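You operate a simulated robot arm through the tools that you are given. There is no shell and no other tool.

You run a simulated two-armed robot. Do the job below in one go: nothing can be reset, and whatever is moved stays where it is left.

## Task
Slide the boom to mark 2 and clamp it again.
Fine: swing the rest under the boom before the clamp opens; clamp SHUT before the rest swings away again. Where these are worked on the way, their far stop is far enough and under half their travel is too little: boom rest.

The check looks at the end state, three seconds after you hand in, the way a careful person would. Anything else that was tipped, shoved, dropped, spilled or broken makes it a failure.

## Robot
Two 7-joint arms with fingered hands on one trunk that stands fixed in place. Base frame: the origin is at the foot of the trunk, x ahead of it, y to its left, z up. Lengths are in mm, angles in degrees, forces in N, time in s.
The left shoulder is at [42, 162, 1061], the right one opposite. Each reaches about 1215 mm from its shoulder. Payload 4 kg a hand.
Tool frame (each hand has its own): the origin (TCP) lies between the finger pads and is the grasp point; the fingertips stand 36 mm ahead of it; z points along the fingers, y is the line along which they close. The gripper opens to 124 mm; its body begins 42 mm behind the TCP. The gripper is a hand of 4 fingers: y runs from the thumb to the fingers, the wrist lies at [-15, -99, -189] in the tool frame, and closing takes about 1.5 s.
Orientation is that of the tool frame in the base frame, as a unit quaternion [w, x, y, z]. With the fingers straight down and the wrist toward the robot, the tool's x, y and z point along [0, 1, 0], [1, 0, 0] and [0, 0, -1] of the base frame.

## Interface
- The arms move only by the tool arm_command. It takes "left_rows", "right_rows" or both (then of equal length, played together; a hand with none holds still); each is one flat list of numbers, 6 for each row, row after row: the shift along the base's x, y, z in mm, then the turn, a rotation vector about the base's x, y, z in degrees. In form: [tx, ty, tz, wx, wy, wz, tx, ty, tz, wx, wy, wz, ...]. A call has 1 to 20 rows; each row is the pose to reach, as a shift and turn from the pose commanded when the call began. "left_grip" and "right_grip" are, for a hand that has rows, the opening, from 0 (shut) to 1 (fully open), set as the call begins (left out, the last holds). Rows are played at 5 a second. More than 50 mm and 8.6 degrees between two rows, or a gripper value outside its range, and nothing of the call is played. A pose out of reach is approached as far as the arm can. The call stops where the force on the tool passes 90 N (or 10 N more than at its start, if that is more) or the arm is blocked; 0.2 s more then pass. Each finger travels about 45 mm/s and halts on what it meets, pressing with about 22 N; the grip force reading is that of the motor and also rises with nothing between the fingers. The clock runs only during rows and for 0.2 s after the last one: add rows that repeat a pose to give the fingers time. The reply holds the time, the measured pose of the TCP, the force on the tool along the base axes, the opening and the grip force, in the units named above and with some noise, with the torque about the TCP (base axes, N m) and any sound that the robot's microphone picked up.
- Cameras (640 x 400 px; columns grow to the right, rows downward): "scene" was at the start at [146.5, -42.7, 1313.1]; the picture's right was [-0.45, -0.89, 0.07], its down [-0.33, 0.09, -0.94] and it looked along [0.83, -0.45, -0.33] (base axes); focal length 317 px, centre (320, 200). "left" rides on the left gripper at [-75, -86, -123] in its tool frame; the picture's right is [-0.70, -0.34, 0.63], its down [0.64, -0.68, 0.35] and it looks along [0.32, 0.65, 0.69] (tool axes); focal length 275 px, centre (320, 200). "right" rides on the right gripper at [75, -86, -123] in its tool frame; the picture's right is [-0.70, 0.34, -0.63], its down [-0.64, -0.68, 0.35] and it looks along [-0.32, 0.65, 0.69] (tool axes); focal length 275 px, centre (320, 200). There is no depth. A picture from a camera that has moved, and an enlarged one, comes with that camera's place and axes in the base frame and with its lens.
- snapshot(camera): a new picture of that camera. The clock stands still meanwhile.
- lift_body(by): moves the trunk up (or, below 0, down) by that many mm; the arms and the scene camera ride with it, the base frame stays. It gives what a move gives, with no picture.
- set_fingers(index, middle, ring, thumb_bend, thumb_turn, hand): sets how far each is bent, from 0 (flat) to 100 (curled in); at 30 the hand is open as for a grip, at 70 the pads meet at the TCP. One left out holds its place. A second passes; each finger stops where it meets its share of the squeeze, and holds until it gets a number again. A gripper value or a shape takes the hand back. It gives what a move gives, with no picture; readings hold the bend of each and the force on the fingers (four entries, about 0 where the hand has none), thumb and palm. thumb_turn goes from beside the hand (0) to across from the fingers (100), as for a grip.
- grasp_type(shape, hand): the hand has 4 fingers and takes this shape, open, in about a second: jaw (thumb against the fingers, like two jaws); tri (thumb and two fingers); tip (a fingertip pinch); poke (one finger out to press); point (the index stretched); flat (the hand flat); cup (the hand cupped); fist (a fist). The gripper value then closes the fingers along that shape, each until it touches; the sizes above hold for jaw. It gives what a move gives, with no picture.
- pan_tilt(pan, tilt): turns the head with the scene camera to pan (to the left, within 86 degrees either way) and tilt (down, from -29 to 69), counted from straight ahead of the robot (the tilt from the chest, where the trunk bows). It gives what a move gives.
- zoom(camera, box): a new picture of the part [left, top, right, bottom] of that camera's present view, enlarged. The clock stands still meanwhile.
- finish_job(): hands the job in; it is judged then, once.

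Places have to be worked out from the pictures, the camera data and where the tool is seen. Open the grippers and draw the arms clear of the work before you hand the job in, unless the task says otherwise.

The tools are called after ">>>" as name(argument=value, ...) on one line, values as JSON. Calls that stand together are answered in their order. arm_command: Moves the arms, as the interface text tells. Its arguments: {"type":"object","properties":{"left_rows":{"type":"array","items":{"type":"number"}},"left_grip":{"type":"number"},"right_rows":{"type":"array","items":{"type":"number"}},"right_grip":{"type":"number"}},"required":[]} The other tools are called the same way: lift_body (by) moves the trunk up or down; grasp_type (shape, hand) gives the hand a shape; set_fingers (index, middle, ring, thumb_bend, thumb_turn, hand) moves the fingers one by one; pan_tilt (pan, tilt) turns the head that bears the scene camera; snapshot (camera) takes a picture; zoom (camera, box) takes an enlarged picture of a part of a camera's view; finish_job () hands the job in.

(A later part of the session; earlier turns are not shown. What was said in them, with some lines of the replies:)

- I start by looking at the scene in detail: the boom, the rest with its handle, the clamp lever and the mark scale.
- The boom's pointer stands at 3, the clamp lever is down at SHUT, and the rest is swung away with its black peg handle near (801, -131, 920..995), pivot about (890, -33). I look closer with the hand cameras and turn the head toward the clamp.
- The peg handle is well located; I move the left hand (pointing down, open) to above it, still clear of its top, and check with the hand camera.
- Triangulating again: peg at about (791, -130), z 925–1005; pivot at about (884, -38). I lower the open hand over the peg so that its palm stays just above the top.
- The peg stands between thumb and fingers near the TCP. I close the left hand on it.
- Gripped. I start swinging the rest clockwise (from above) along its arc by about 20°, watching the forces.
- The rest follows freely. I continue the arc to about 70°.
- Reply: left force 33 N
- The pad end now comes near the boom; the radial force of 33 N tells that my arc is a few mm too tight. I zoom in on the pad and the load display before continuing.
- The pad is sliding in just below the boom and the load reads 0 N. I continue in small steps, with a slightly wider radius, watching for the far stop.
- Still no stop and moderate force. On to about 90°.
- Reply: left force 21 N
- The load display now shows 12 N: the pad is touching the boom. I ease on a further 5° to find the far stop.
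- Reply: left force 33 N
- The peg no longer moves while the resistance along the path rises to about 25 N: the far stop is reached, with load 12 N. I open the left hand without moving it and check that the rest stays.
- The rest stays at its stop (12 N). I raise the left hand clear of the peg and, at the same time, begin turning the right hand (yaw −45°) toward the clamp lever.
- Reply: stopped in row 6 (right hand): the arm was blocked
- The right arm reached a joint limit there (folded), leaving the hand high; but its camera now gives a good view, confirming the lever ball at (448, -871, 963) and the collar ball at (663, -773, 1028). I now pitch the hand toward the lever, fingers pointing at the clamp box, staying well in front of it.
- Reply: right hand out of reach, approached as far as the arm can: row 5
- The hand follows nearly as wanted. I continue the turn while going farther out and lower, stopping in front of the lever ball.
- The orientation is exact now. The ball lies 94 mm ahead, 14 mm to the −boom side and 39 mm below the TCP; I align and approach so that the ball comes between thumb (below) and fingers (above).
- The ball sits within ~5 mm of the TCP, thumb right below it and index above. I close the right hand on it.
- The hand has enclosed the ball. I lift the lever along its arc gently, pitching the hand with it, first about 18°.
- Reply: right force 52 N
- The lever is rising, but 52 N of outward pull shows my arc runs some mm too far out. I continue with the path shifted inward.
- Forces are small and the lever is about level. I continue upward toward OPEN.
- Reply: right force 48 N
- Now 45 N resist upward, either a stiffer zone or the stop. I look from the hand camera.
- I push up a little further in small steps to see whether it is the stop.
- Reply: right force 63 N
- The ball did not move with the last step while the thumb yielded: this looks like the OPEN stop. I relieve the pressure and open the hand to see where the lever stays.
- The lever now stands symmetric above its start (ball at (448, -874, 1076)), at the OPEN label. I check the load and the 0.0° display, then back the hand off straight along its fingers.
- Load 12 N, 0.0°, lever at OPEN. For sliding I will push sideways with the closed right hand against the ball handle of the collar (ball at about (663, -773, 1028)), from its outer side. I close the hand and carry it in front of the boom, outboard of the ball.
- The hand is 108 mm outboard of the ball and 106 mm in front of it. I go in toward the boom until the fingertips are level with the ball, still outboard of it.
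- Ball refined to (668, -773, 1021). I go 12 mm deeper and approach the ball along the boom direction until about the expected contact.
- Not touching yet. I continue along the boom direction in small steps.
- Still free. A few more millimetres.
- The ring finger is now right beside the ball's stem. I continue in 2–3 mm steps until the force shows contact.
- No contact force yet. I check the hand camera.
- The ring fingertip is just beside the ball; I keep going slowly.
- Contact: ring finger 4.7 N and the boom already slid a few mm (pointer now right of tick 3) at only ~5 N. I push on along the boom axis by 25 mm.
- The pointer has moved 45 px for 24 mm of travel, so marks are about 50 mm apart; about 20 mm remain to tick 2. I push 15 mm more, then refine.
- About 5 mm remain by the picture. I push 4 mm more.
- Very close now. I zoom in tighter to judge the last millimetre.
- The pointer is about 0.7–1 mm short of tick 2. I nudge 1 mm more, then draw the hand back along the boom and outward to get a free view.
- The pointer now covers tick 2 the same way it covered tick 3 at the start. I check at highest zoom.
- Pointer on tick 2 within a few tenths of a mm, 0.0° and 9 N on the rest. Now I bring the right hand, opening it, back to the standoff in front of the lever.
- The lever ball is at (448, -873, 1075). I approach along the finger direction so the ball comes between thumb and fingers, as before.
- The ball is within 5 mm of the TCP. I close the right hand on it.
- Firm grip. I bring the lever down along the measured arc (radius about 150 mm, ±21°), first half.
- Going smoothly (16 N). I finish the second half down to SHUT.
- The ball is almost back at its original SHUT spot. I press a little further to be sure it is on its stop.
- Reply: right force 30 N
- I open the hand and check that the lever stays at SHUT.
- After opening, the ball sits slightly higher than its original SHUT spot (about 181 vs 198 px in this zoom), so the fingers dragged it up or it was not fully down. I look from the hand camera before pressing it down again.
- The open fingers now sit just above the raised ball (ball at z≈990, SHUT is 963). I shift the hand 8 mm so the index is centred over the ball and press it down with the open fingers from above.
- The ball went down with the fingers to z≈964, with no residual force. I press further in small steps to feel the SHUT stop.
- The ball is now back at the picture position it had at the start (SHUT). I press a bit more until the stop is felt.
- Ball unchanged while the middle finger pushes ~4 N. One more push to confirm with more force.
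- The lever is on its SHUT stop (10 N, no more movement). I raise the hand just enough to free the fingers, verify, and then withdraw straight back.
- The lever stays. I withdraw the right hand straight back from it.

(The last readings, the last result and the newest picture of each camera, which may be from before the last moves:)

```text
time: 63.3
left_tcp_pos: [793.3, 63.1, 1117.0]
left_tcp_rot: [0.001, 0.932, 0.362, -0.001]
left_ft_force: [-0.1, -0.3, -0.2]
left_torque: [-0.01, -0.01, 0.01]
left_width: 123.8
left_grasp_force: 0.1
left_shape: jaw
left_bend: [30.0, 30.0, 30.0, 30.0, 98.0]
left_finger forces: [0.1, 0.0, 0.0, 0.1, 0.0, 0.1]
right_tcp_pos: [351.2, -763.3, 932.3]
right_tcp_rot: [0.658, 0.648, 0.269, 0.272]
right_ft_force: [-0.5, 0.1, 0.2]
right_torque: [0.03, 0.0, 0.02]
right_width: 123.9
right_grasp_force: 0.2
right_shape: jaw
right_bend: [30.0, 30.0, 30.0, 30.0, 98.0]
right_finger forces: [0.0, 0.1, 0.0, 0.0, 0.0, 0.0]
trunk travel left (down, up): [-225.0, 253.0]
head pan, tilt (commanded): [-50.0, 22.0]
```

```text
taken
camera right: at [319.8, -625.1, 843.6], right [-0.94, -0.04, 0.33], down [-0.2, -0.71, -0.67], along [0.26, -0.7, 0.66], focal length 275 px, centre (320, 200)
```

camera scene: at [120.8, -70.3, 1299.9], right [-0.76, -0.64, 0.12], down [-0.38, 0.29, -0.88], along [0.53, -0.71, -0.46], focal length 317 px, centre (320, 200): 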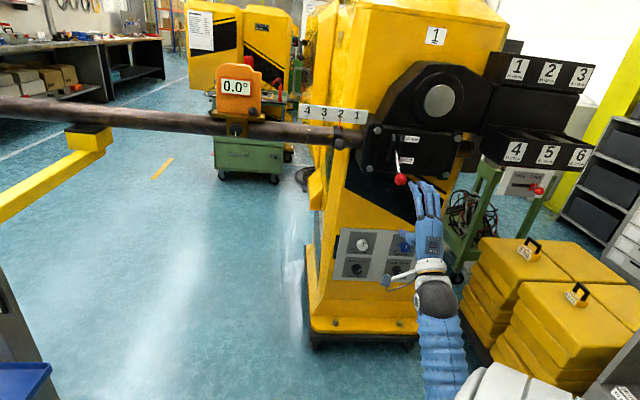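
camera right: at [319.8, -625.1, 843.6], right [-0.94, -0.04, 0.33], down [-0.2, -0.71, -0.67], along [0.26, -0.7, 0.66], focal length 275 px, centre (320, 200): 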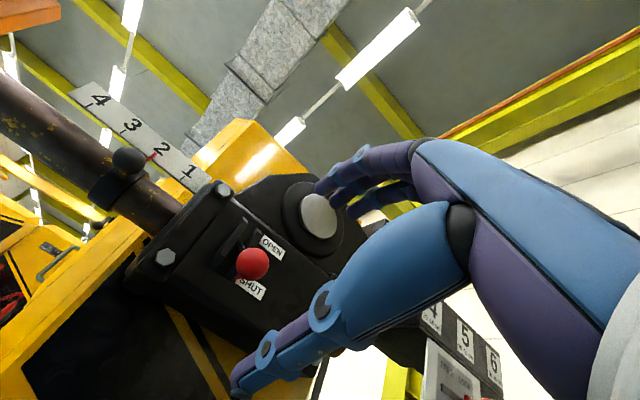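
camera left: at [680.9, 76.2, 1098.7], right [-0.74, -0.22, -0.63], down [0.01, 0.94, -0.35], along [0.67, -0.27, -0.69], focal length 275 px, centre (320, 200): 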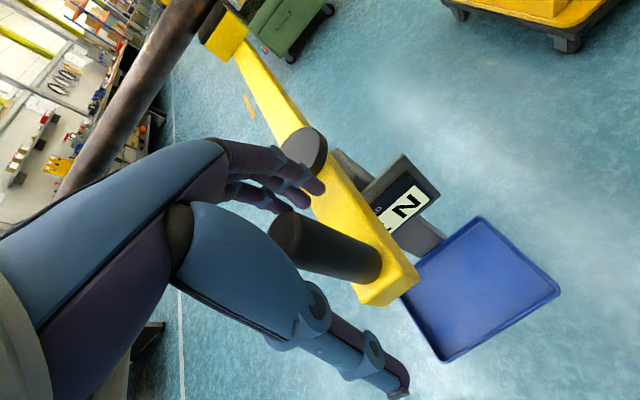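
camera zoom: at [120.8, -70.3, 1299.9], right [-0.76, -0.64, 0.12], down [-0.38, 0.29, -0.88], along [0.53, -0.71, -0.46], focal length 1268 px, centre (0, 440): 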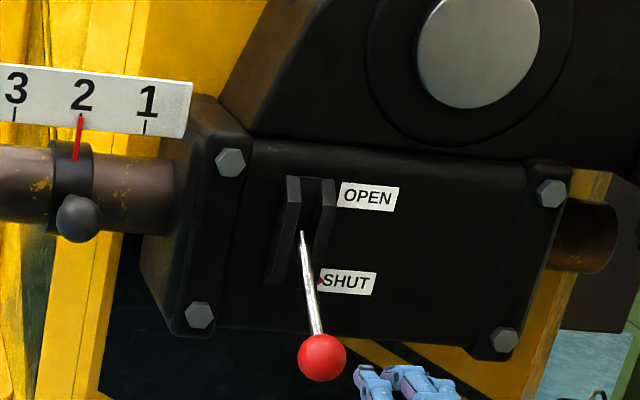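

The lever ball is back exactly at its original SHUT position. I check the pointer closely and the other displays once more.

>>> zoom(camera="scene", box=[318, 95, 366, 135])

>>> zoom(camera="right", box=[60, 70, 240, 220])

>>> pan_tilt(pan=-10, tilt=22)

>>> snapshot(camera="scene")

```text
10.00 times, centred on (342, 115) of scene
camera zoom: at [120.8, -70.3, 1299.9], right [-0.76, -0.64, 0.12], down [-0.38, 0.29, -0.88], along [0.53, -0.71, -0.46], focal length 3170 px, centre (100, 1050)
```

zoom: 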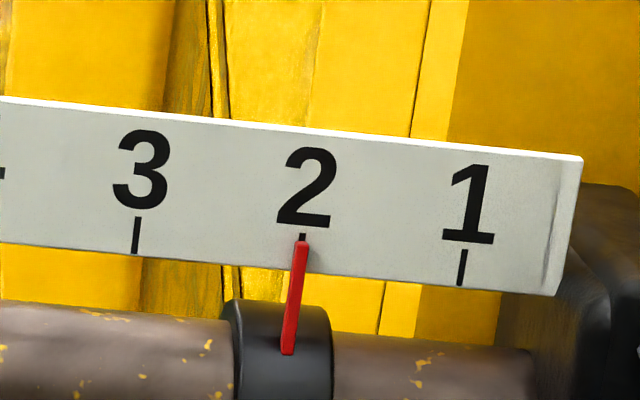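

```text
2.67 times, centred on (150, 145) of right
camera zoom: at [319.8, -625.1, 843.6], right [-0.94, -0.04, 0.33], down [-0.2, -0.71, -0.67], along [0.26, -0.7, 0.66], focal length 734 px, centre (773, 347)
```

zoom: 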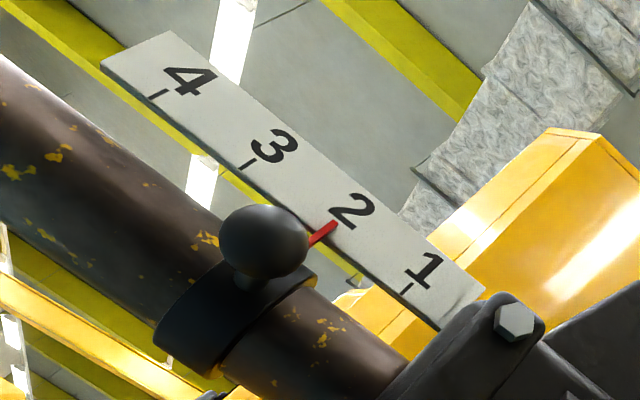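

```text
time: 64.3
left_tcp_pos: [793.3, 62.9, 1115.9]
left_tcp_rot: [-0.001, 0.932, 0.363, 0.001]
left_ft_force: [-0.6, -0.7, 0.3]
left_torque: [0.0, -0.01, 0.01]
left_width: 123.9
left_grasp_force: 0.0
left_shape: jaw
left_bend: [30.0, 30.0, 30.0, 30.0, 98.0]
left_finger forces: [0.0, 0.0, 0.0, 0.1, 0.1, 0.0]
right_tcp_pos: [352.1, -764.5, 931.1]
right_tcp_rot: [0.659, 0.648, 0.269, 0.272]
right_ft_force: [0.6, -0.5, 0.2]
right_torque: [0.01, 0.04, -0.03]
right_width: 123.5
right_grasp_force: 0.0
right_shape: jaw
right_bend: [30.0, 30.0, 30.0, 30.0, 98.0]
right_finger forces: [0.0, 0.0, 0.0, 0.1, 0.0, 0.0]
trunk travel left (down, up): [-225.0, 253.0]
head pan, tilt (commanded): [-10.0, 22.0]
```

```text
taken
camera scene: at [152.4, -15.7, 1295.0], right [-0.17, -0.98, 0.03], down [-0.51, 0.07, -0.86], along [0.84, -0.16, -0.51], focal length 317 px, centre (320, 200)
```

scene: 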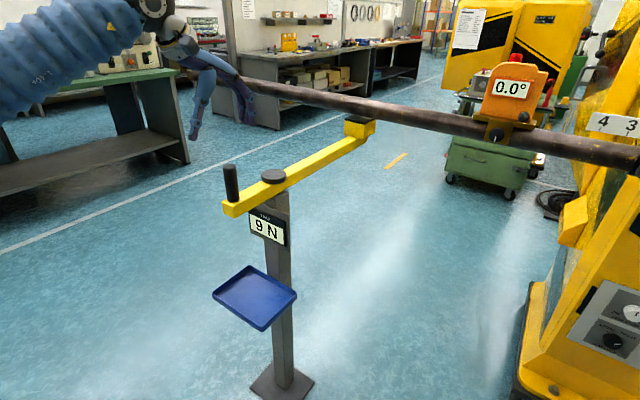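

Pointer at 2, clamp SHUT, rest 9 N, 0.0°. Now the rest may swing away: I lower the left hand over the peg again (same pose it left from).

>>> arm_command(left_rows=[0, 0, -30, 0, 0, 0, 0, 0, -60, 0, 0, 0, 0, 0, -90, 0, 0, 0, 0, 0, -120, 0, 0, 0, 0, 0, -140, 0, 0, 0])

>>> snapshot(camera="left")

>>> zoom(camera="scene", box=[160, 80, 400, 260])

```text
time: 65.5
left_tcp_pos: [794.4, 60.8, 974.5]
left_tcp_rot: [0.0, 0.932, 0.362, 0.0]
left_ft_force: [0.9, 1.0, 0.0]
left_torque: [0.04, 0.03, -0.03]
left_width: 123.8
left_grasp_force: 0.1
left_shape: jaw
left_bend: [30.0, 30.0, 30.0, 30.0, 98.0]
left_finger forces: [0.0, 0.1, 0.0, 0.0, 0.1, 0.1]
right_tcp_pos: [353.2, -764.9, 932.3]
right_tcp_rot: [0.659, 0.648, 0.269, 0.272]
right_ft_force: [-0.3, 0.6, 1.0]
right_torque: [0.01, 0.0, 0.01]
right_width: 124.0
right_grasp_force: 0.0
right_shape: jaw
right_bend: [30.0, 30.0, 30.0, 30.0, 98.0]
right_finger forces: [0.0, 0.1, 0.1, 0.0, 0.0, 0.0]
trunk travel left (down, up): [-225.0, 253.0]
head pan, tilt (commanded): [-10.0, 22.0]
```

```text
taken
camera left: at [681.5, 74.1, 1096.4], right [-0.74, -0.22, -0.63], down [0.01, 0.94, -0.35], along [0.67, -0.27, -0.69], focal length 275 px, centre (320, 200)
```

left: 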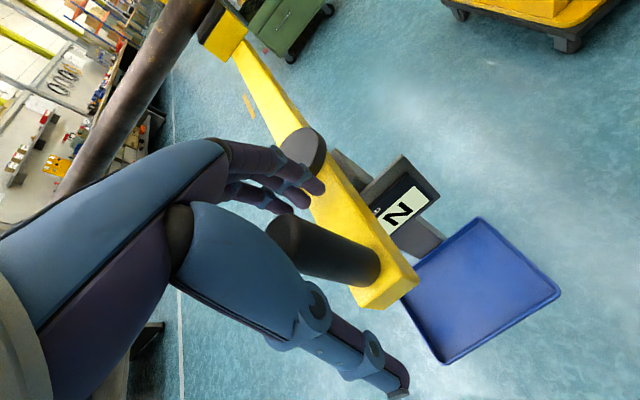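

```text
2.22 times, centred on (280, 170) of scene
camera zoom: at [152.6, -15.5, 1294.9], right [-0.17, -0.98, 0.03], down [-0.51, 0.07, -0.86], along [0.84, -0.16, -0.51], focal length 704 px, centre (409, 267)
```

zoom: 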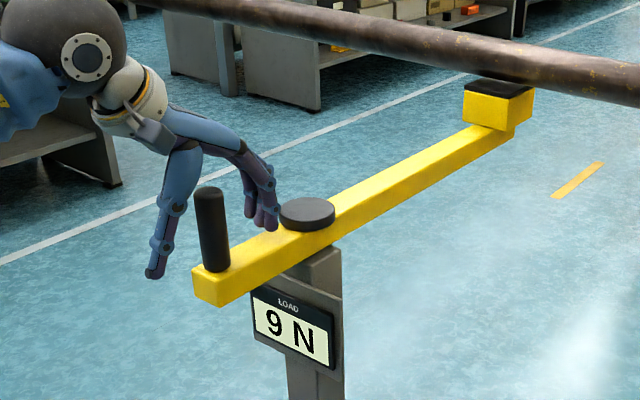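

The peg is between thumb and fingers again. I close the left hand on it.

>>> arm_command(left_rows=[-2, 0, 0, 0, 0, 0, -2, 0, 0, 0, 0, 0, -2, 0, 0, 0, 0, 0, -2, 0, 0, 0, 0, 0, -2, 0, 0, 0, 0, 0, -2, 0, 0, 0, 0, 0, -2, 0, 0, 0, 0, 0, -2, 0, 0, 0, 0, 0], left_grip=0)

>>> zoom(camera="scene", box=[160, 80, 400, 260])

```text
time: 67.3
left_tcp_pos: [791.2, 62.5, 974.9]
left_tcp_rot: [0.0, 0.932, 0.363, 0.0]
left_ft_force: [-8.5, 8.0, -4.3]
left_torque: [-1.15, -1.11, -0.09]
left_width: 51.8
left_grasp_force: 21.6
left_shape: jaw
left_bend: [59.0, 65.0, 68.0, 52.0, 99.0]
left_finger forces: [12.3, 5.8, 0.0, 0.0, 30.2, 0.1]
right_tcp_pos: [351.8, -763.7, 931.6]
right_tcp_rot: [0.659, 0.647, 0.27, 0.273]
right_ft_force: [-0.1, 0.3, 0.0]
right_torque: [0.0, -0.01, -0.04]
right_width: 123.8
right_grasp_force: 0.0
right_shape: jaw
right_bend: [30.0, 30.0, 30.0, 30.0, 98.0]
right_finger forces: [0.0, 0.0, 0.0, 0.0, 0.1, 0.0]
trunk travel left (down, up): [-225.0, 253.0]
head pan, tilt (commanded): [-10.0, 22.0]
```

```text
2.22 times, centred on (280, 170) of scene
camera zoom: at [151.9, -14.9, 1295.0], right [-0.17, -0.98, 0.03], down [-0.51, 0.06, -0.86], along [0.85, -0.16, -0.51], focal length 704 px, centre (409, 267)
```

zoom: 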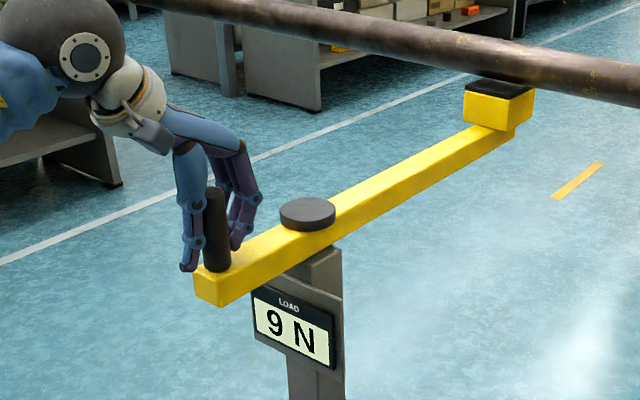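

Gripped. I swing the rest back counter-clockwise along the arc (radius 136 mm about (885, -35)), first 20°.

>>> arm_command(left_rows=[-8.1, -8.7, 0, 0, 0, 2.5, -15.4, -18, 0, 0, 0, 5, -21.9, -28, 0, 0, 0, 7.5, -27.5, -38.5, 0, 0, 0, 10])

>>> zoom(camera="scene", box=[160, 80, 400, 260])

```text
time: 68.3
left_tcp_pos: [762.9, 22.2, 975.6]
left_tcp_rot: [-0.002, 0.897, 0.442, -0.001]
left_ft_force: [-15.1, 6.1, -14.1]
left_torque: [-0.12, -1.95, 0.26]
left_width: 51.9
left_grasp_force: 22.2
left_shape: jaw
left_bend: [59.0, 66.0, 68.0, 53.0, 96.0]
left_finger forces: [9.6, 10.3, 0.0, 0.0, 34.3, 0.0]
right_tcp_pos: [351.7, -764.4, 930.9]
right_tcp_rot: [0.659, 0.647, 0.269, 0.273]
right_ft_force: [-1.1, 0.4, -0.4]
right_torque: [0.01, -0.03, -0.01]
right_width: 123.9
right_grasp_force: 0.1
right_shape: jaw
right_bend: [30.0, 30.0, 30.0, 30.0, 98.0]
right_finger forces: [0.0, 0.1, 0.0, 0.0, 0.0, 0.1]
trunk travel left (down, up): [-225.0, 253.0]
head pan, tilt (commanded): [-10.0, 22.0]
```

```text
2.22 times, centred on (280, 170) of scene
camera zoom: at [152.0, -15.7, 1294.8], right [-0.17, -0.98, 0.03], down [-0.51, 0.07, -0.86], along [0.84, -0.16, -0.51], focal length 704 px, centre (409, 267)
```

zoom: 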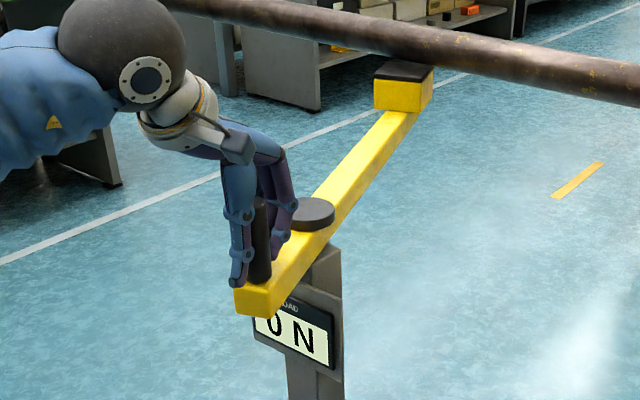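

The load went to 0 N and the rest follows. I continue the arc to 70°.

>>> arm_command(left_rows=[-4.6, -10.9, 0, 0, 0, 2.5, -8.2, -22.2, 0, 0, 0, 5, -10.9, -33.7, 0, 0, 0, 7.5, -12.6, -45.5, 0, 0, 0, 10, -13.2, -57.3, 0, 0, 0, 12.5, -12.8, -69.2, 0, 0, 0, 15, -11.3, -80.9, 0, 0, 0, 17.5, -8.9, -92.6, 0, 0, 0, 20, -5.4, -103.9, 0, 0, 0, 22.5, -1, -114.9, 0, 0, 0, 25])

>>> snapshot(camera="scene")

```text
time: 70.5
left_tcp_pos: [763.6, -91.1, 976.1]
left_tcp_rot: [0.0, 0.78, 0.626, 0.001]
left_ft_force: [4.8, 5.6, -7.5]
left_torque: [0.73, -1.15, 0.37]
left_width: 51.9
left_grasp_force: 22.0
left_shape: jaw
left_bend: [57.0, 67.0, 68.0, 55.0, 97.0]
left_finger forces: [16.1, 11.5, 0.0, 0.0, 15.9, 0.1]
right_tcp_pos: [353.4, -764.8, 930.6]
right_tcp_rot: [0.658, 0.648, 0.27, 0.272]
right_ft_force: [-0.9, -0.4, -0.2]
right_torque: [-0.01, 0.01, -0.01]
right_width: 124.1
right_grasp_force: 0.0
right_shape: jaw
right_bend: [30.0, 30.0, 30.0, 30.0, 98.0]
right_finger forces: [0.0, 0.1, 0.0, 0.0, 0.0, 0.1]
trunk travel left (down, up): [-225.0, 253.0]
head pan, tilt (commanded): [-10.0, 22.0]
```

```text
taken
camera scene: at [153.8, -16.0, 1294.8], right [-0.17, -0.98, 0.03], down [-0.51, 0.07, -0.86], along [0.84, -0.16, -0.51], focal length 317 px, centre (320, 200)
```

scene: 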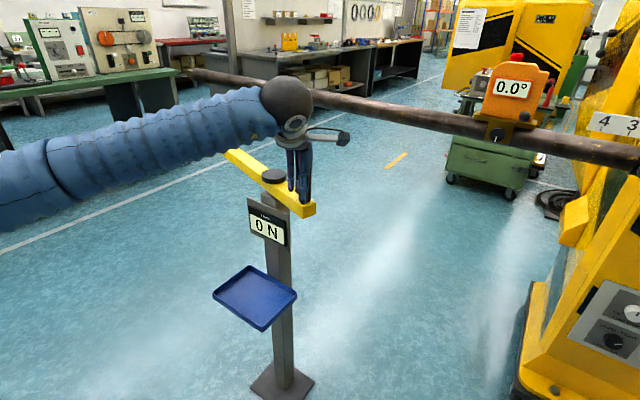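

Forces are small. I go on to about 85°, then ease toward the original stop.

>>> arm_command(left_rows=[5.4, -10.6, 0, 0, 0, 2.5, 11.7, -20.6, 0, 0, 0, 5, 15.2, -25.4, 0, 0, 0, 6.2, 18.9, -30.1, 0, 0, 0, 7.5])

>>> snapshot(camera="scene")

```text
time: 71.5
left_tcp_pos: [782.3, -121.2, 976.0]
left_tcp_rot: [0.001, 0.737, 0.676, 0.0]
left_ft_force: [8.6, 9.3, -3.9]
left_torque: [1.03, -0.98, 0.55]
left_width: 52.2
left_grasp_force: 22.4
left_shape: jaw
left_bend: [57.0, 67.0, 68.0, 55.0, 96.0]
left_finger forces: [20.1, 11.4, 0.0, 0.0, 14.6, 0.0]
right_tcp_pos: [353.3, -763.6, 931.5]
right_tcp_rot: [0.658, 0.648, 0.27, 0.272]
right_ft_force: [0.4, -0.7, -0.2]
right_torque: [-0.02, -0.01, -0.02]
right_width: 123.7
right_grasp_force: 0.1
right_shape: jaw
right_bend: [30.0, 30.0, 30.0, 30.0, 98.0]
right_finger forces: [0.1, 0.1, 0.1, 0.0, 0.1, 0.0]
trunk travel left (down, up): [-225.0, 253.0]
head pan, tilt (commanded): [-10.0, 22.0]
```

```text
taken
camera scene: at [153.6, -15.4, 1294.9], right [-0.17, -0.98, 0.03], down [-0.51, 0.06, -0.86], along [0.84, -0.16, -0.51], focal length 317 px, centre (320, 200)
```

scene: 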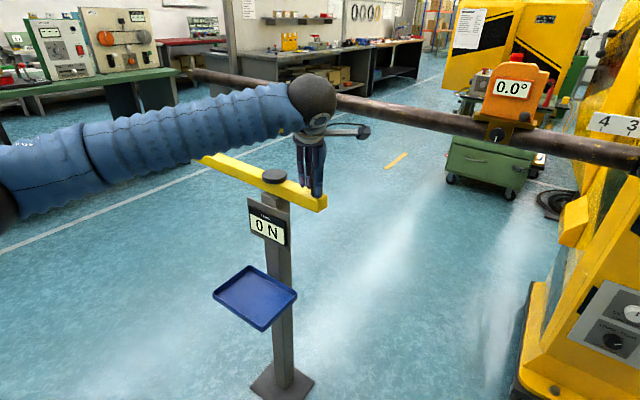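

Nearly at the original place. I ease the last few degrees and feel for the stop.

>>> arm_command(left_rows=[2.5, -2.9, 0, 0, 0, 0.8, 5, -5.8, 0, 0, 0, 1.6, 7.5, -8.6, 0, 0, 0, 2.5, 10, -11.3, 0, 0, 0, 2.5])

>>> snapshot(camera="scene")

```text
time: 72.5
left_tcp_pos: [789.7, -125.5, 977.0]
left_tcp_rot: [-0.002, 0.72, 0.694, 0.0]
left_ft_force: [-35.9, 73.2, -13.9]
left_torque: [2.23, -1.16, 0.28]
left_width: 49.9
left_grasp_force: 21.8
left_shape: jaw
left_bend: [60.0, 70.0, 68.0, 52.0, 99.0]
left_finger forces: [11.8, 59.6, 0.0, 0.1, 38.4, 0.0]
right_tcp_pos: [350.3, -760.3, 934.6]
right_tcp_rot: [0.661, 0.646, 0.269, 0.272]
right_ft_force: [-0.2, -0.6, 0.1]
right_torque: [-0.04, 0.05, -0.02]
right_width: 123.7
right_grasp_force: 0.1
right_shape: jaw
right_bend: [30.0, 30.0, 30.0, 30.0, 98.0]
right_finger forces: [0.0, 0.0, 0.1, 0.1, 0.0, 0.0]
trunk travel left (down, up): [-225.0, 253.0]
head pan, tilt (commanded): [-10.0, 22.0]
```

```text
taken
camera scene: at [150.1, -9.4, 1295.1], right [-0.17, -0.99, 0.03], down [-0.51, 0.06, -0.86], along [0.85, -0.16, -0.51], focal length 317 px, centre (320, 200)
```

scene: 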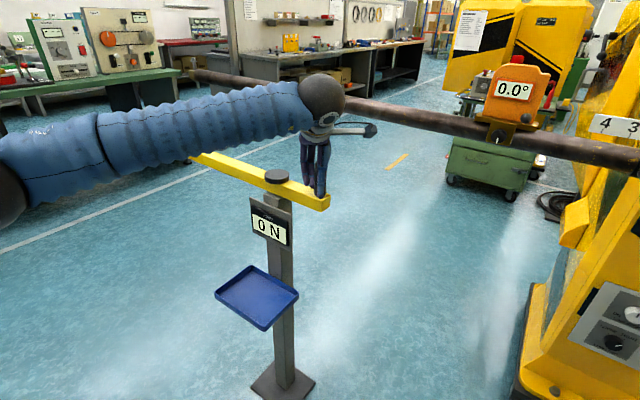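

The original stop is reached (clearly, ~80 N). I relieve it at once and open the hand.

>>> arm_command(left_rows=[-4, 5, 0, 0, 0, 0, -6, 7, 0, 0, 0, 0])

>>> arm_command(left_rows=[0, 0, 0, 0, 0, 0, 0, 0, 0, 0, 0, 0, 0, 0, 0, 0, 0, 0, 0, 0, 0, 0, 0, 0, 0, 0, 0, 0, 0, 0, 0, 0, 0, 0, 0, 0, 0, 0, 0, 0, 0, 0, 0, 0, 0, 0, 0, 0], left_grip=1)

>>> snapshot(camera="scene")

>>> snapshot(camera="left")

```text
time: 73.1
left_tcp_pos: [786.2, -125.4, 978.0]
left_tcp_rot: [0.001, 0.722, 0.692, -0.001]
left_ft_force: [0.6, 42.0, -9.0]
left_torque: [1.58, -1.04, 0.49]
left_width: 51.6
left_grasp_force: 22.1
left_shape: jaw
left_bend: [57.0, 68.0, 68.0, 54.0, 99.0]
left_finger forces: [16.7, 35.7, 0.1, 0.1, 17.5, 0.0]
right_tcp_pos: [352.8, -763.6, 932.6]
right_tcp_rot: [0.659, 0.647, 0.269, 0.271]
right_ft_force: [0.2, -0.6, -0.4]
right_torque: [0.0, 0.02, 0.0]
right_width: 123.8
right_grasp_force: 0.1
right_shape: jaw
right_bend: [30.0, 30.0, 30.0, 30.0, 98.0]
right_finger forces: [0.1, 0.0, 0.0, 0.0, 0.1, 0.0]
trunk travel left (down, up): [-225.0, 253.0]
head pan, tilt (commanded): [-10.0, 22.0]
```

```text
time: 74.9
left_tcp_pos: [784.8, -127.1, 976.1]
left_tcp_rot: [0.0, 0.723, 0.691, 0.0]
left_ft_force: [0.0, -0.4, 0.9]
left_torque: [0.01, -0.03, -0.01]
left_width: 123.8
left_grasp_force: 0.1
left_shape: jaw
left_bend: [30.0, 30.0, 30.0, 30.0, 98.0]
left_finger forces: [0.0, 0.0, 0.0, 0.0, 0.0, 0.0]
right_tcp_pos: [352.1, -764.4, 930.5]
right_tcp_rot: [0.659, 0.648, 0.269, 0.272]
right_ft_force: [0.5, 0.1, 0.3]
right_torque: [0.05, 0.01, 0.02]
right_width: 124.1
right_grasp_force: 0.0
right_shape: jaw
right_bend: [30.0, 30.0, 30.0, 30.0, 98.0]
right_finger forces: [0.0, 0.0, 0.0, 0.0, 0.0, 0.0]
trunk travel left (down, up): [-225.0, 253.0]
head pan, tilt (commanded): [-10.0, 22.0]
```

```text
taken
camera scene: at [152.4, -15.7, 1295.0], right [-0.17, -0.98, 0.03], down [-0.51, 0.07, -0.86], along [0.84, -0.16, -0.51], focal length 317 px, centre (320, 200)
```

scene: 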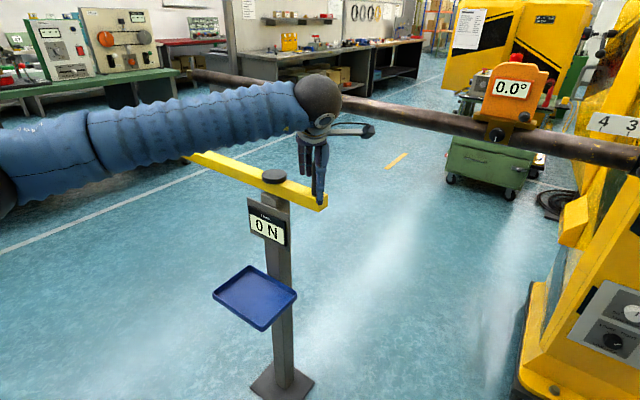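

```text
taken
camera left: at [696.3, -197.4, 1099.0], right [-0.37, -0.68, -0.63], down [-0.65, 0.67, -0.35], along [0.66, 0.29, -0.69], focal length 275 px, centre (320, 200)
```

left: 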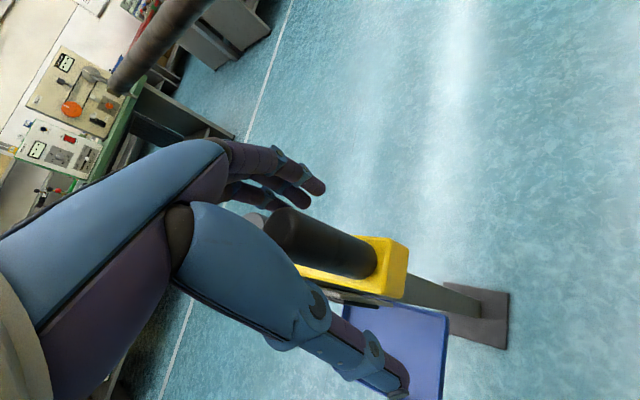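

The rest is back where it began, 0 N, and stands undisturbed. I raise and withdraw the left hand and draw the right hand a bit farther back.

>>> arm_command(left_rows=[0, 0, 30, 0, 0, 0, 0, 0, 60, 0, 0, 0, 0, 0, 95, 0, 0, 0, 0, 0, 130, 0, 0, 0, -30, 3, 165, 0, 0, 0, -60, 6, 200, 0, 0, 0, -90, 8, 235, 0, 0, 0, -115, 10, 262, 0, 0, 0], right_rows=[-5, 5, 0, 0, 0, 0, -10, 10, 0, 0, 0, 0, -15, 15, 0, 0, 0, 0, -20, 20, 0, 0, 0, 0, -25, 25, 0, 0, 0, 0, -30, 30, 0, 0, 0, 0, -35, 35, 0, 0, 0, 0, -40, 40, 0, 0, 0, 0])

>>> snapshot(camera="scene")

>>> pan_tilt(pan=-40, tilt=18)

>>> snapshot(camera="scene")

>>> zoom(camera="scene", box=[340, 80, 560, 240])

```text
time: 76.7
left_tcp_pos: [667.5, -113.0, 1237.6]
left_tcp_rot: [0.0, 0.723, 0.691, -0.001]
left_ft_force: [-0.2, 0.0, 0.2]
left_torque: [0.05, -0.01, -0.01]
left_width: 123.5
left_grasp_force: 0.0
left_shape: jaw
left_bend: [30.0, 30.0, 30.0, 30.0, 98.0]
left_finger forces: [0.1, 0.1, 0.0, 0.1, 0.0, 0.1]
right_tcp_pos: [311.5, -726.3, 931.8]
right_tcp_rot: [0.659, 0.647, 0.269, 0.273]
right_ft_force: [-0.9, 0.0, -0.4]
right_torque: [0.0, 0.01, 0.04]
right_width: 123.8
right_grasp_force: 0.1
right_shape: jaw
right_bend: [30.0, 30.0, 30.0, 30.0, 98.0]
right_finger forces: [0.1, 0.0, 0.0, 0.0, 0.1, 0.0]
trunk travel left (down, up): [-225.0, 253.0]
head pan, tilt (commanded): [-10.0, 22.0]
```

```text
taken
camera scene: at [151.8, -15.6, 1295.1], right [-0.17, -0.98, 0.03], down [-0.51, 0.07, -0.86], along [0.85, -0.16, -0.51], focal length 317 px, centre (320, 200)
```

scene: 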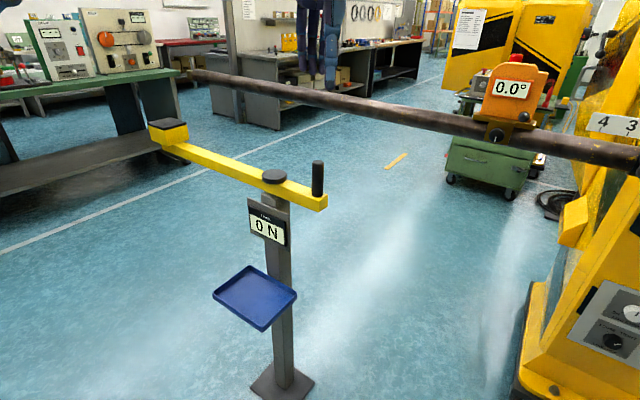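

```text
time: 77.7
left_tcp_pos: [667.8, -114.7, 1236.1]
left_tcp_rot: [-0.001, 0.723, 0.691, 0.0]
left_ft_force: [0.6, 0.1, 0.4]
left_torque: [0.01, 0.0, -0.02]
left_width: 123.8
left_grasp_force: 0.0
left_shape: jaw
left_bend: [30.0, 30.0, 30.0, 30.0, 98.0]
left_finger forces: [0.1, 0.0, 0.0, 0.1, 0.1, 0.1]
right_tcp_pos: [313.1, -726.2, 932.0]
right_tcp_rot: [0.659, 0.648, 0.269, 0.272]
right_ft_force: [0.1, 1.1, 0.2]
right_torque: [-0.01, -0.02, 0.02]
right_width: 123.8
right_grasp_force: 0.1
right_shape: jaw
right_bend: [30.0, 30.0, 30.0, 30.0, 98.0]
right_finger forces: [0.0, 0.0, 0.0, 0.1, 0.1, 0.0]
trunk travel left (down, up): [-225.0, 253.0]
head pan, tilt (commanded): [-40.0, 18.0]
```

```text
taken
camera scene: at [133.8, -59.6, 1304.4], right [-0.63, -0.77, 0.1], down [-0.38, 0.2, -0.9], along [0.67, -0.61, -0.42], focal length 317 px, centre (320, 200)
```

scene: 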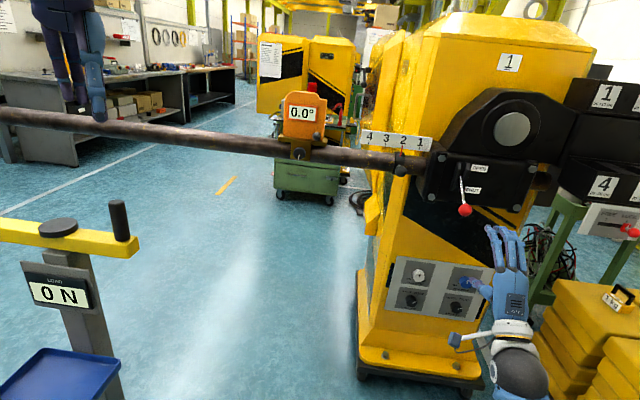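

```text
2.50 times, centred on (450, 160) of scene
camera zoom: at [133.8, -59.6, 1304.4], right [-0.63, -0.77, 0.1], down [-0.38, 0.2, -0.9], along [0.67, -0.61, -0.42], focal length 792 px, centre (-5, 300)
```

zoom: 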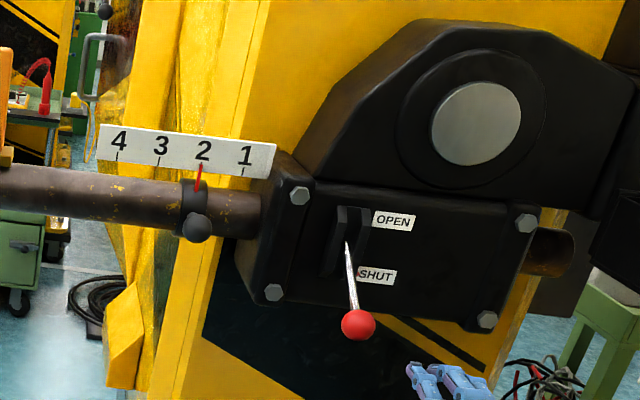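

All is as wanted: pointer on mark 2, lever SHUT, boom at 0.0°, rest swung back to its original stop (0 N), both hands open and clear. I hand the job in.

>>> finish_job()

```text
The job is handed in.
```

The boom is at mark 2 and clamped again, and I've handed the job in. The hand-in reply gave no verdict.

- **Order kept:** I swung the rest under the boom to its far stop (12 N) before opening the clamp. The clamp was SHUT before I swung the rest away.
- **Boom:** the pointer lines up with tick 2, within about half a millimetre as far as I can tell from the pictures. The display still reads 0.0°.
- **Clamp:** the lever is down at SHUT, at the same spot as at the start. When I first let go, the ball had come up about 27 mm, apparently lifted by the opening fingers. I pressed it back down to its stop and checked that it stayed there.
- **Rest:** it is back at its original stop, reading 0 N. I hit that stop with about 80 N before easing off. The stand doesn't appear to have moved.
- **Arms:** both hands are open and clear of the work.
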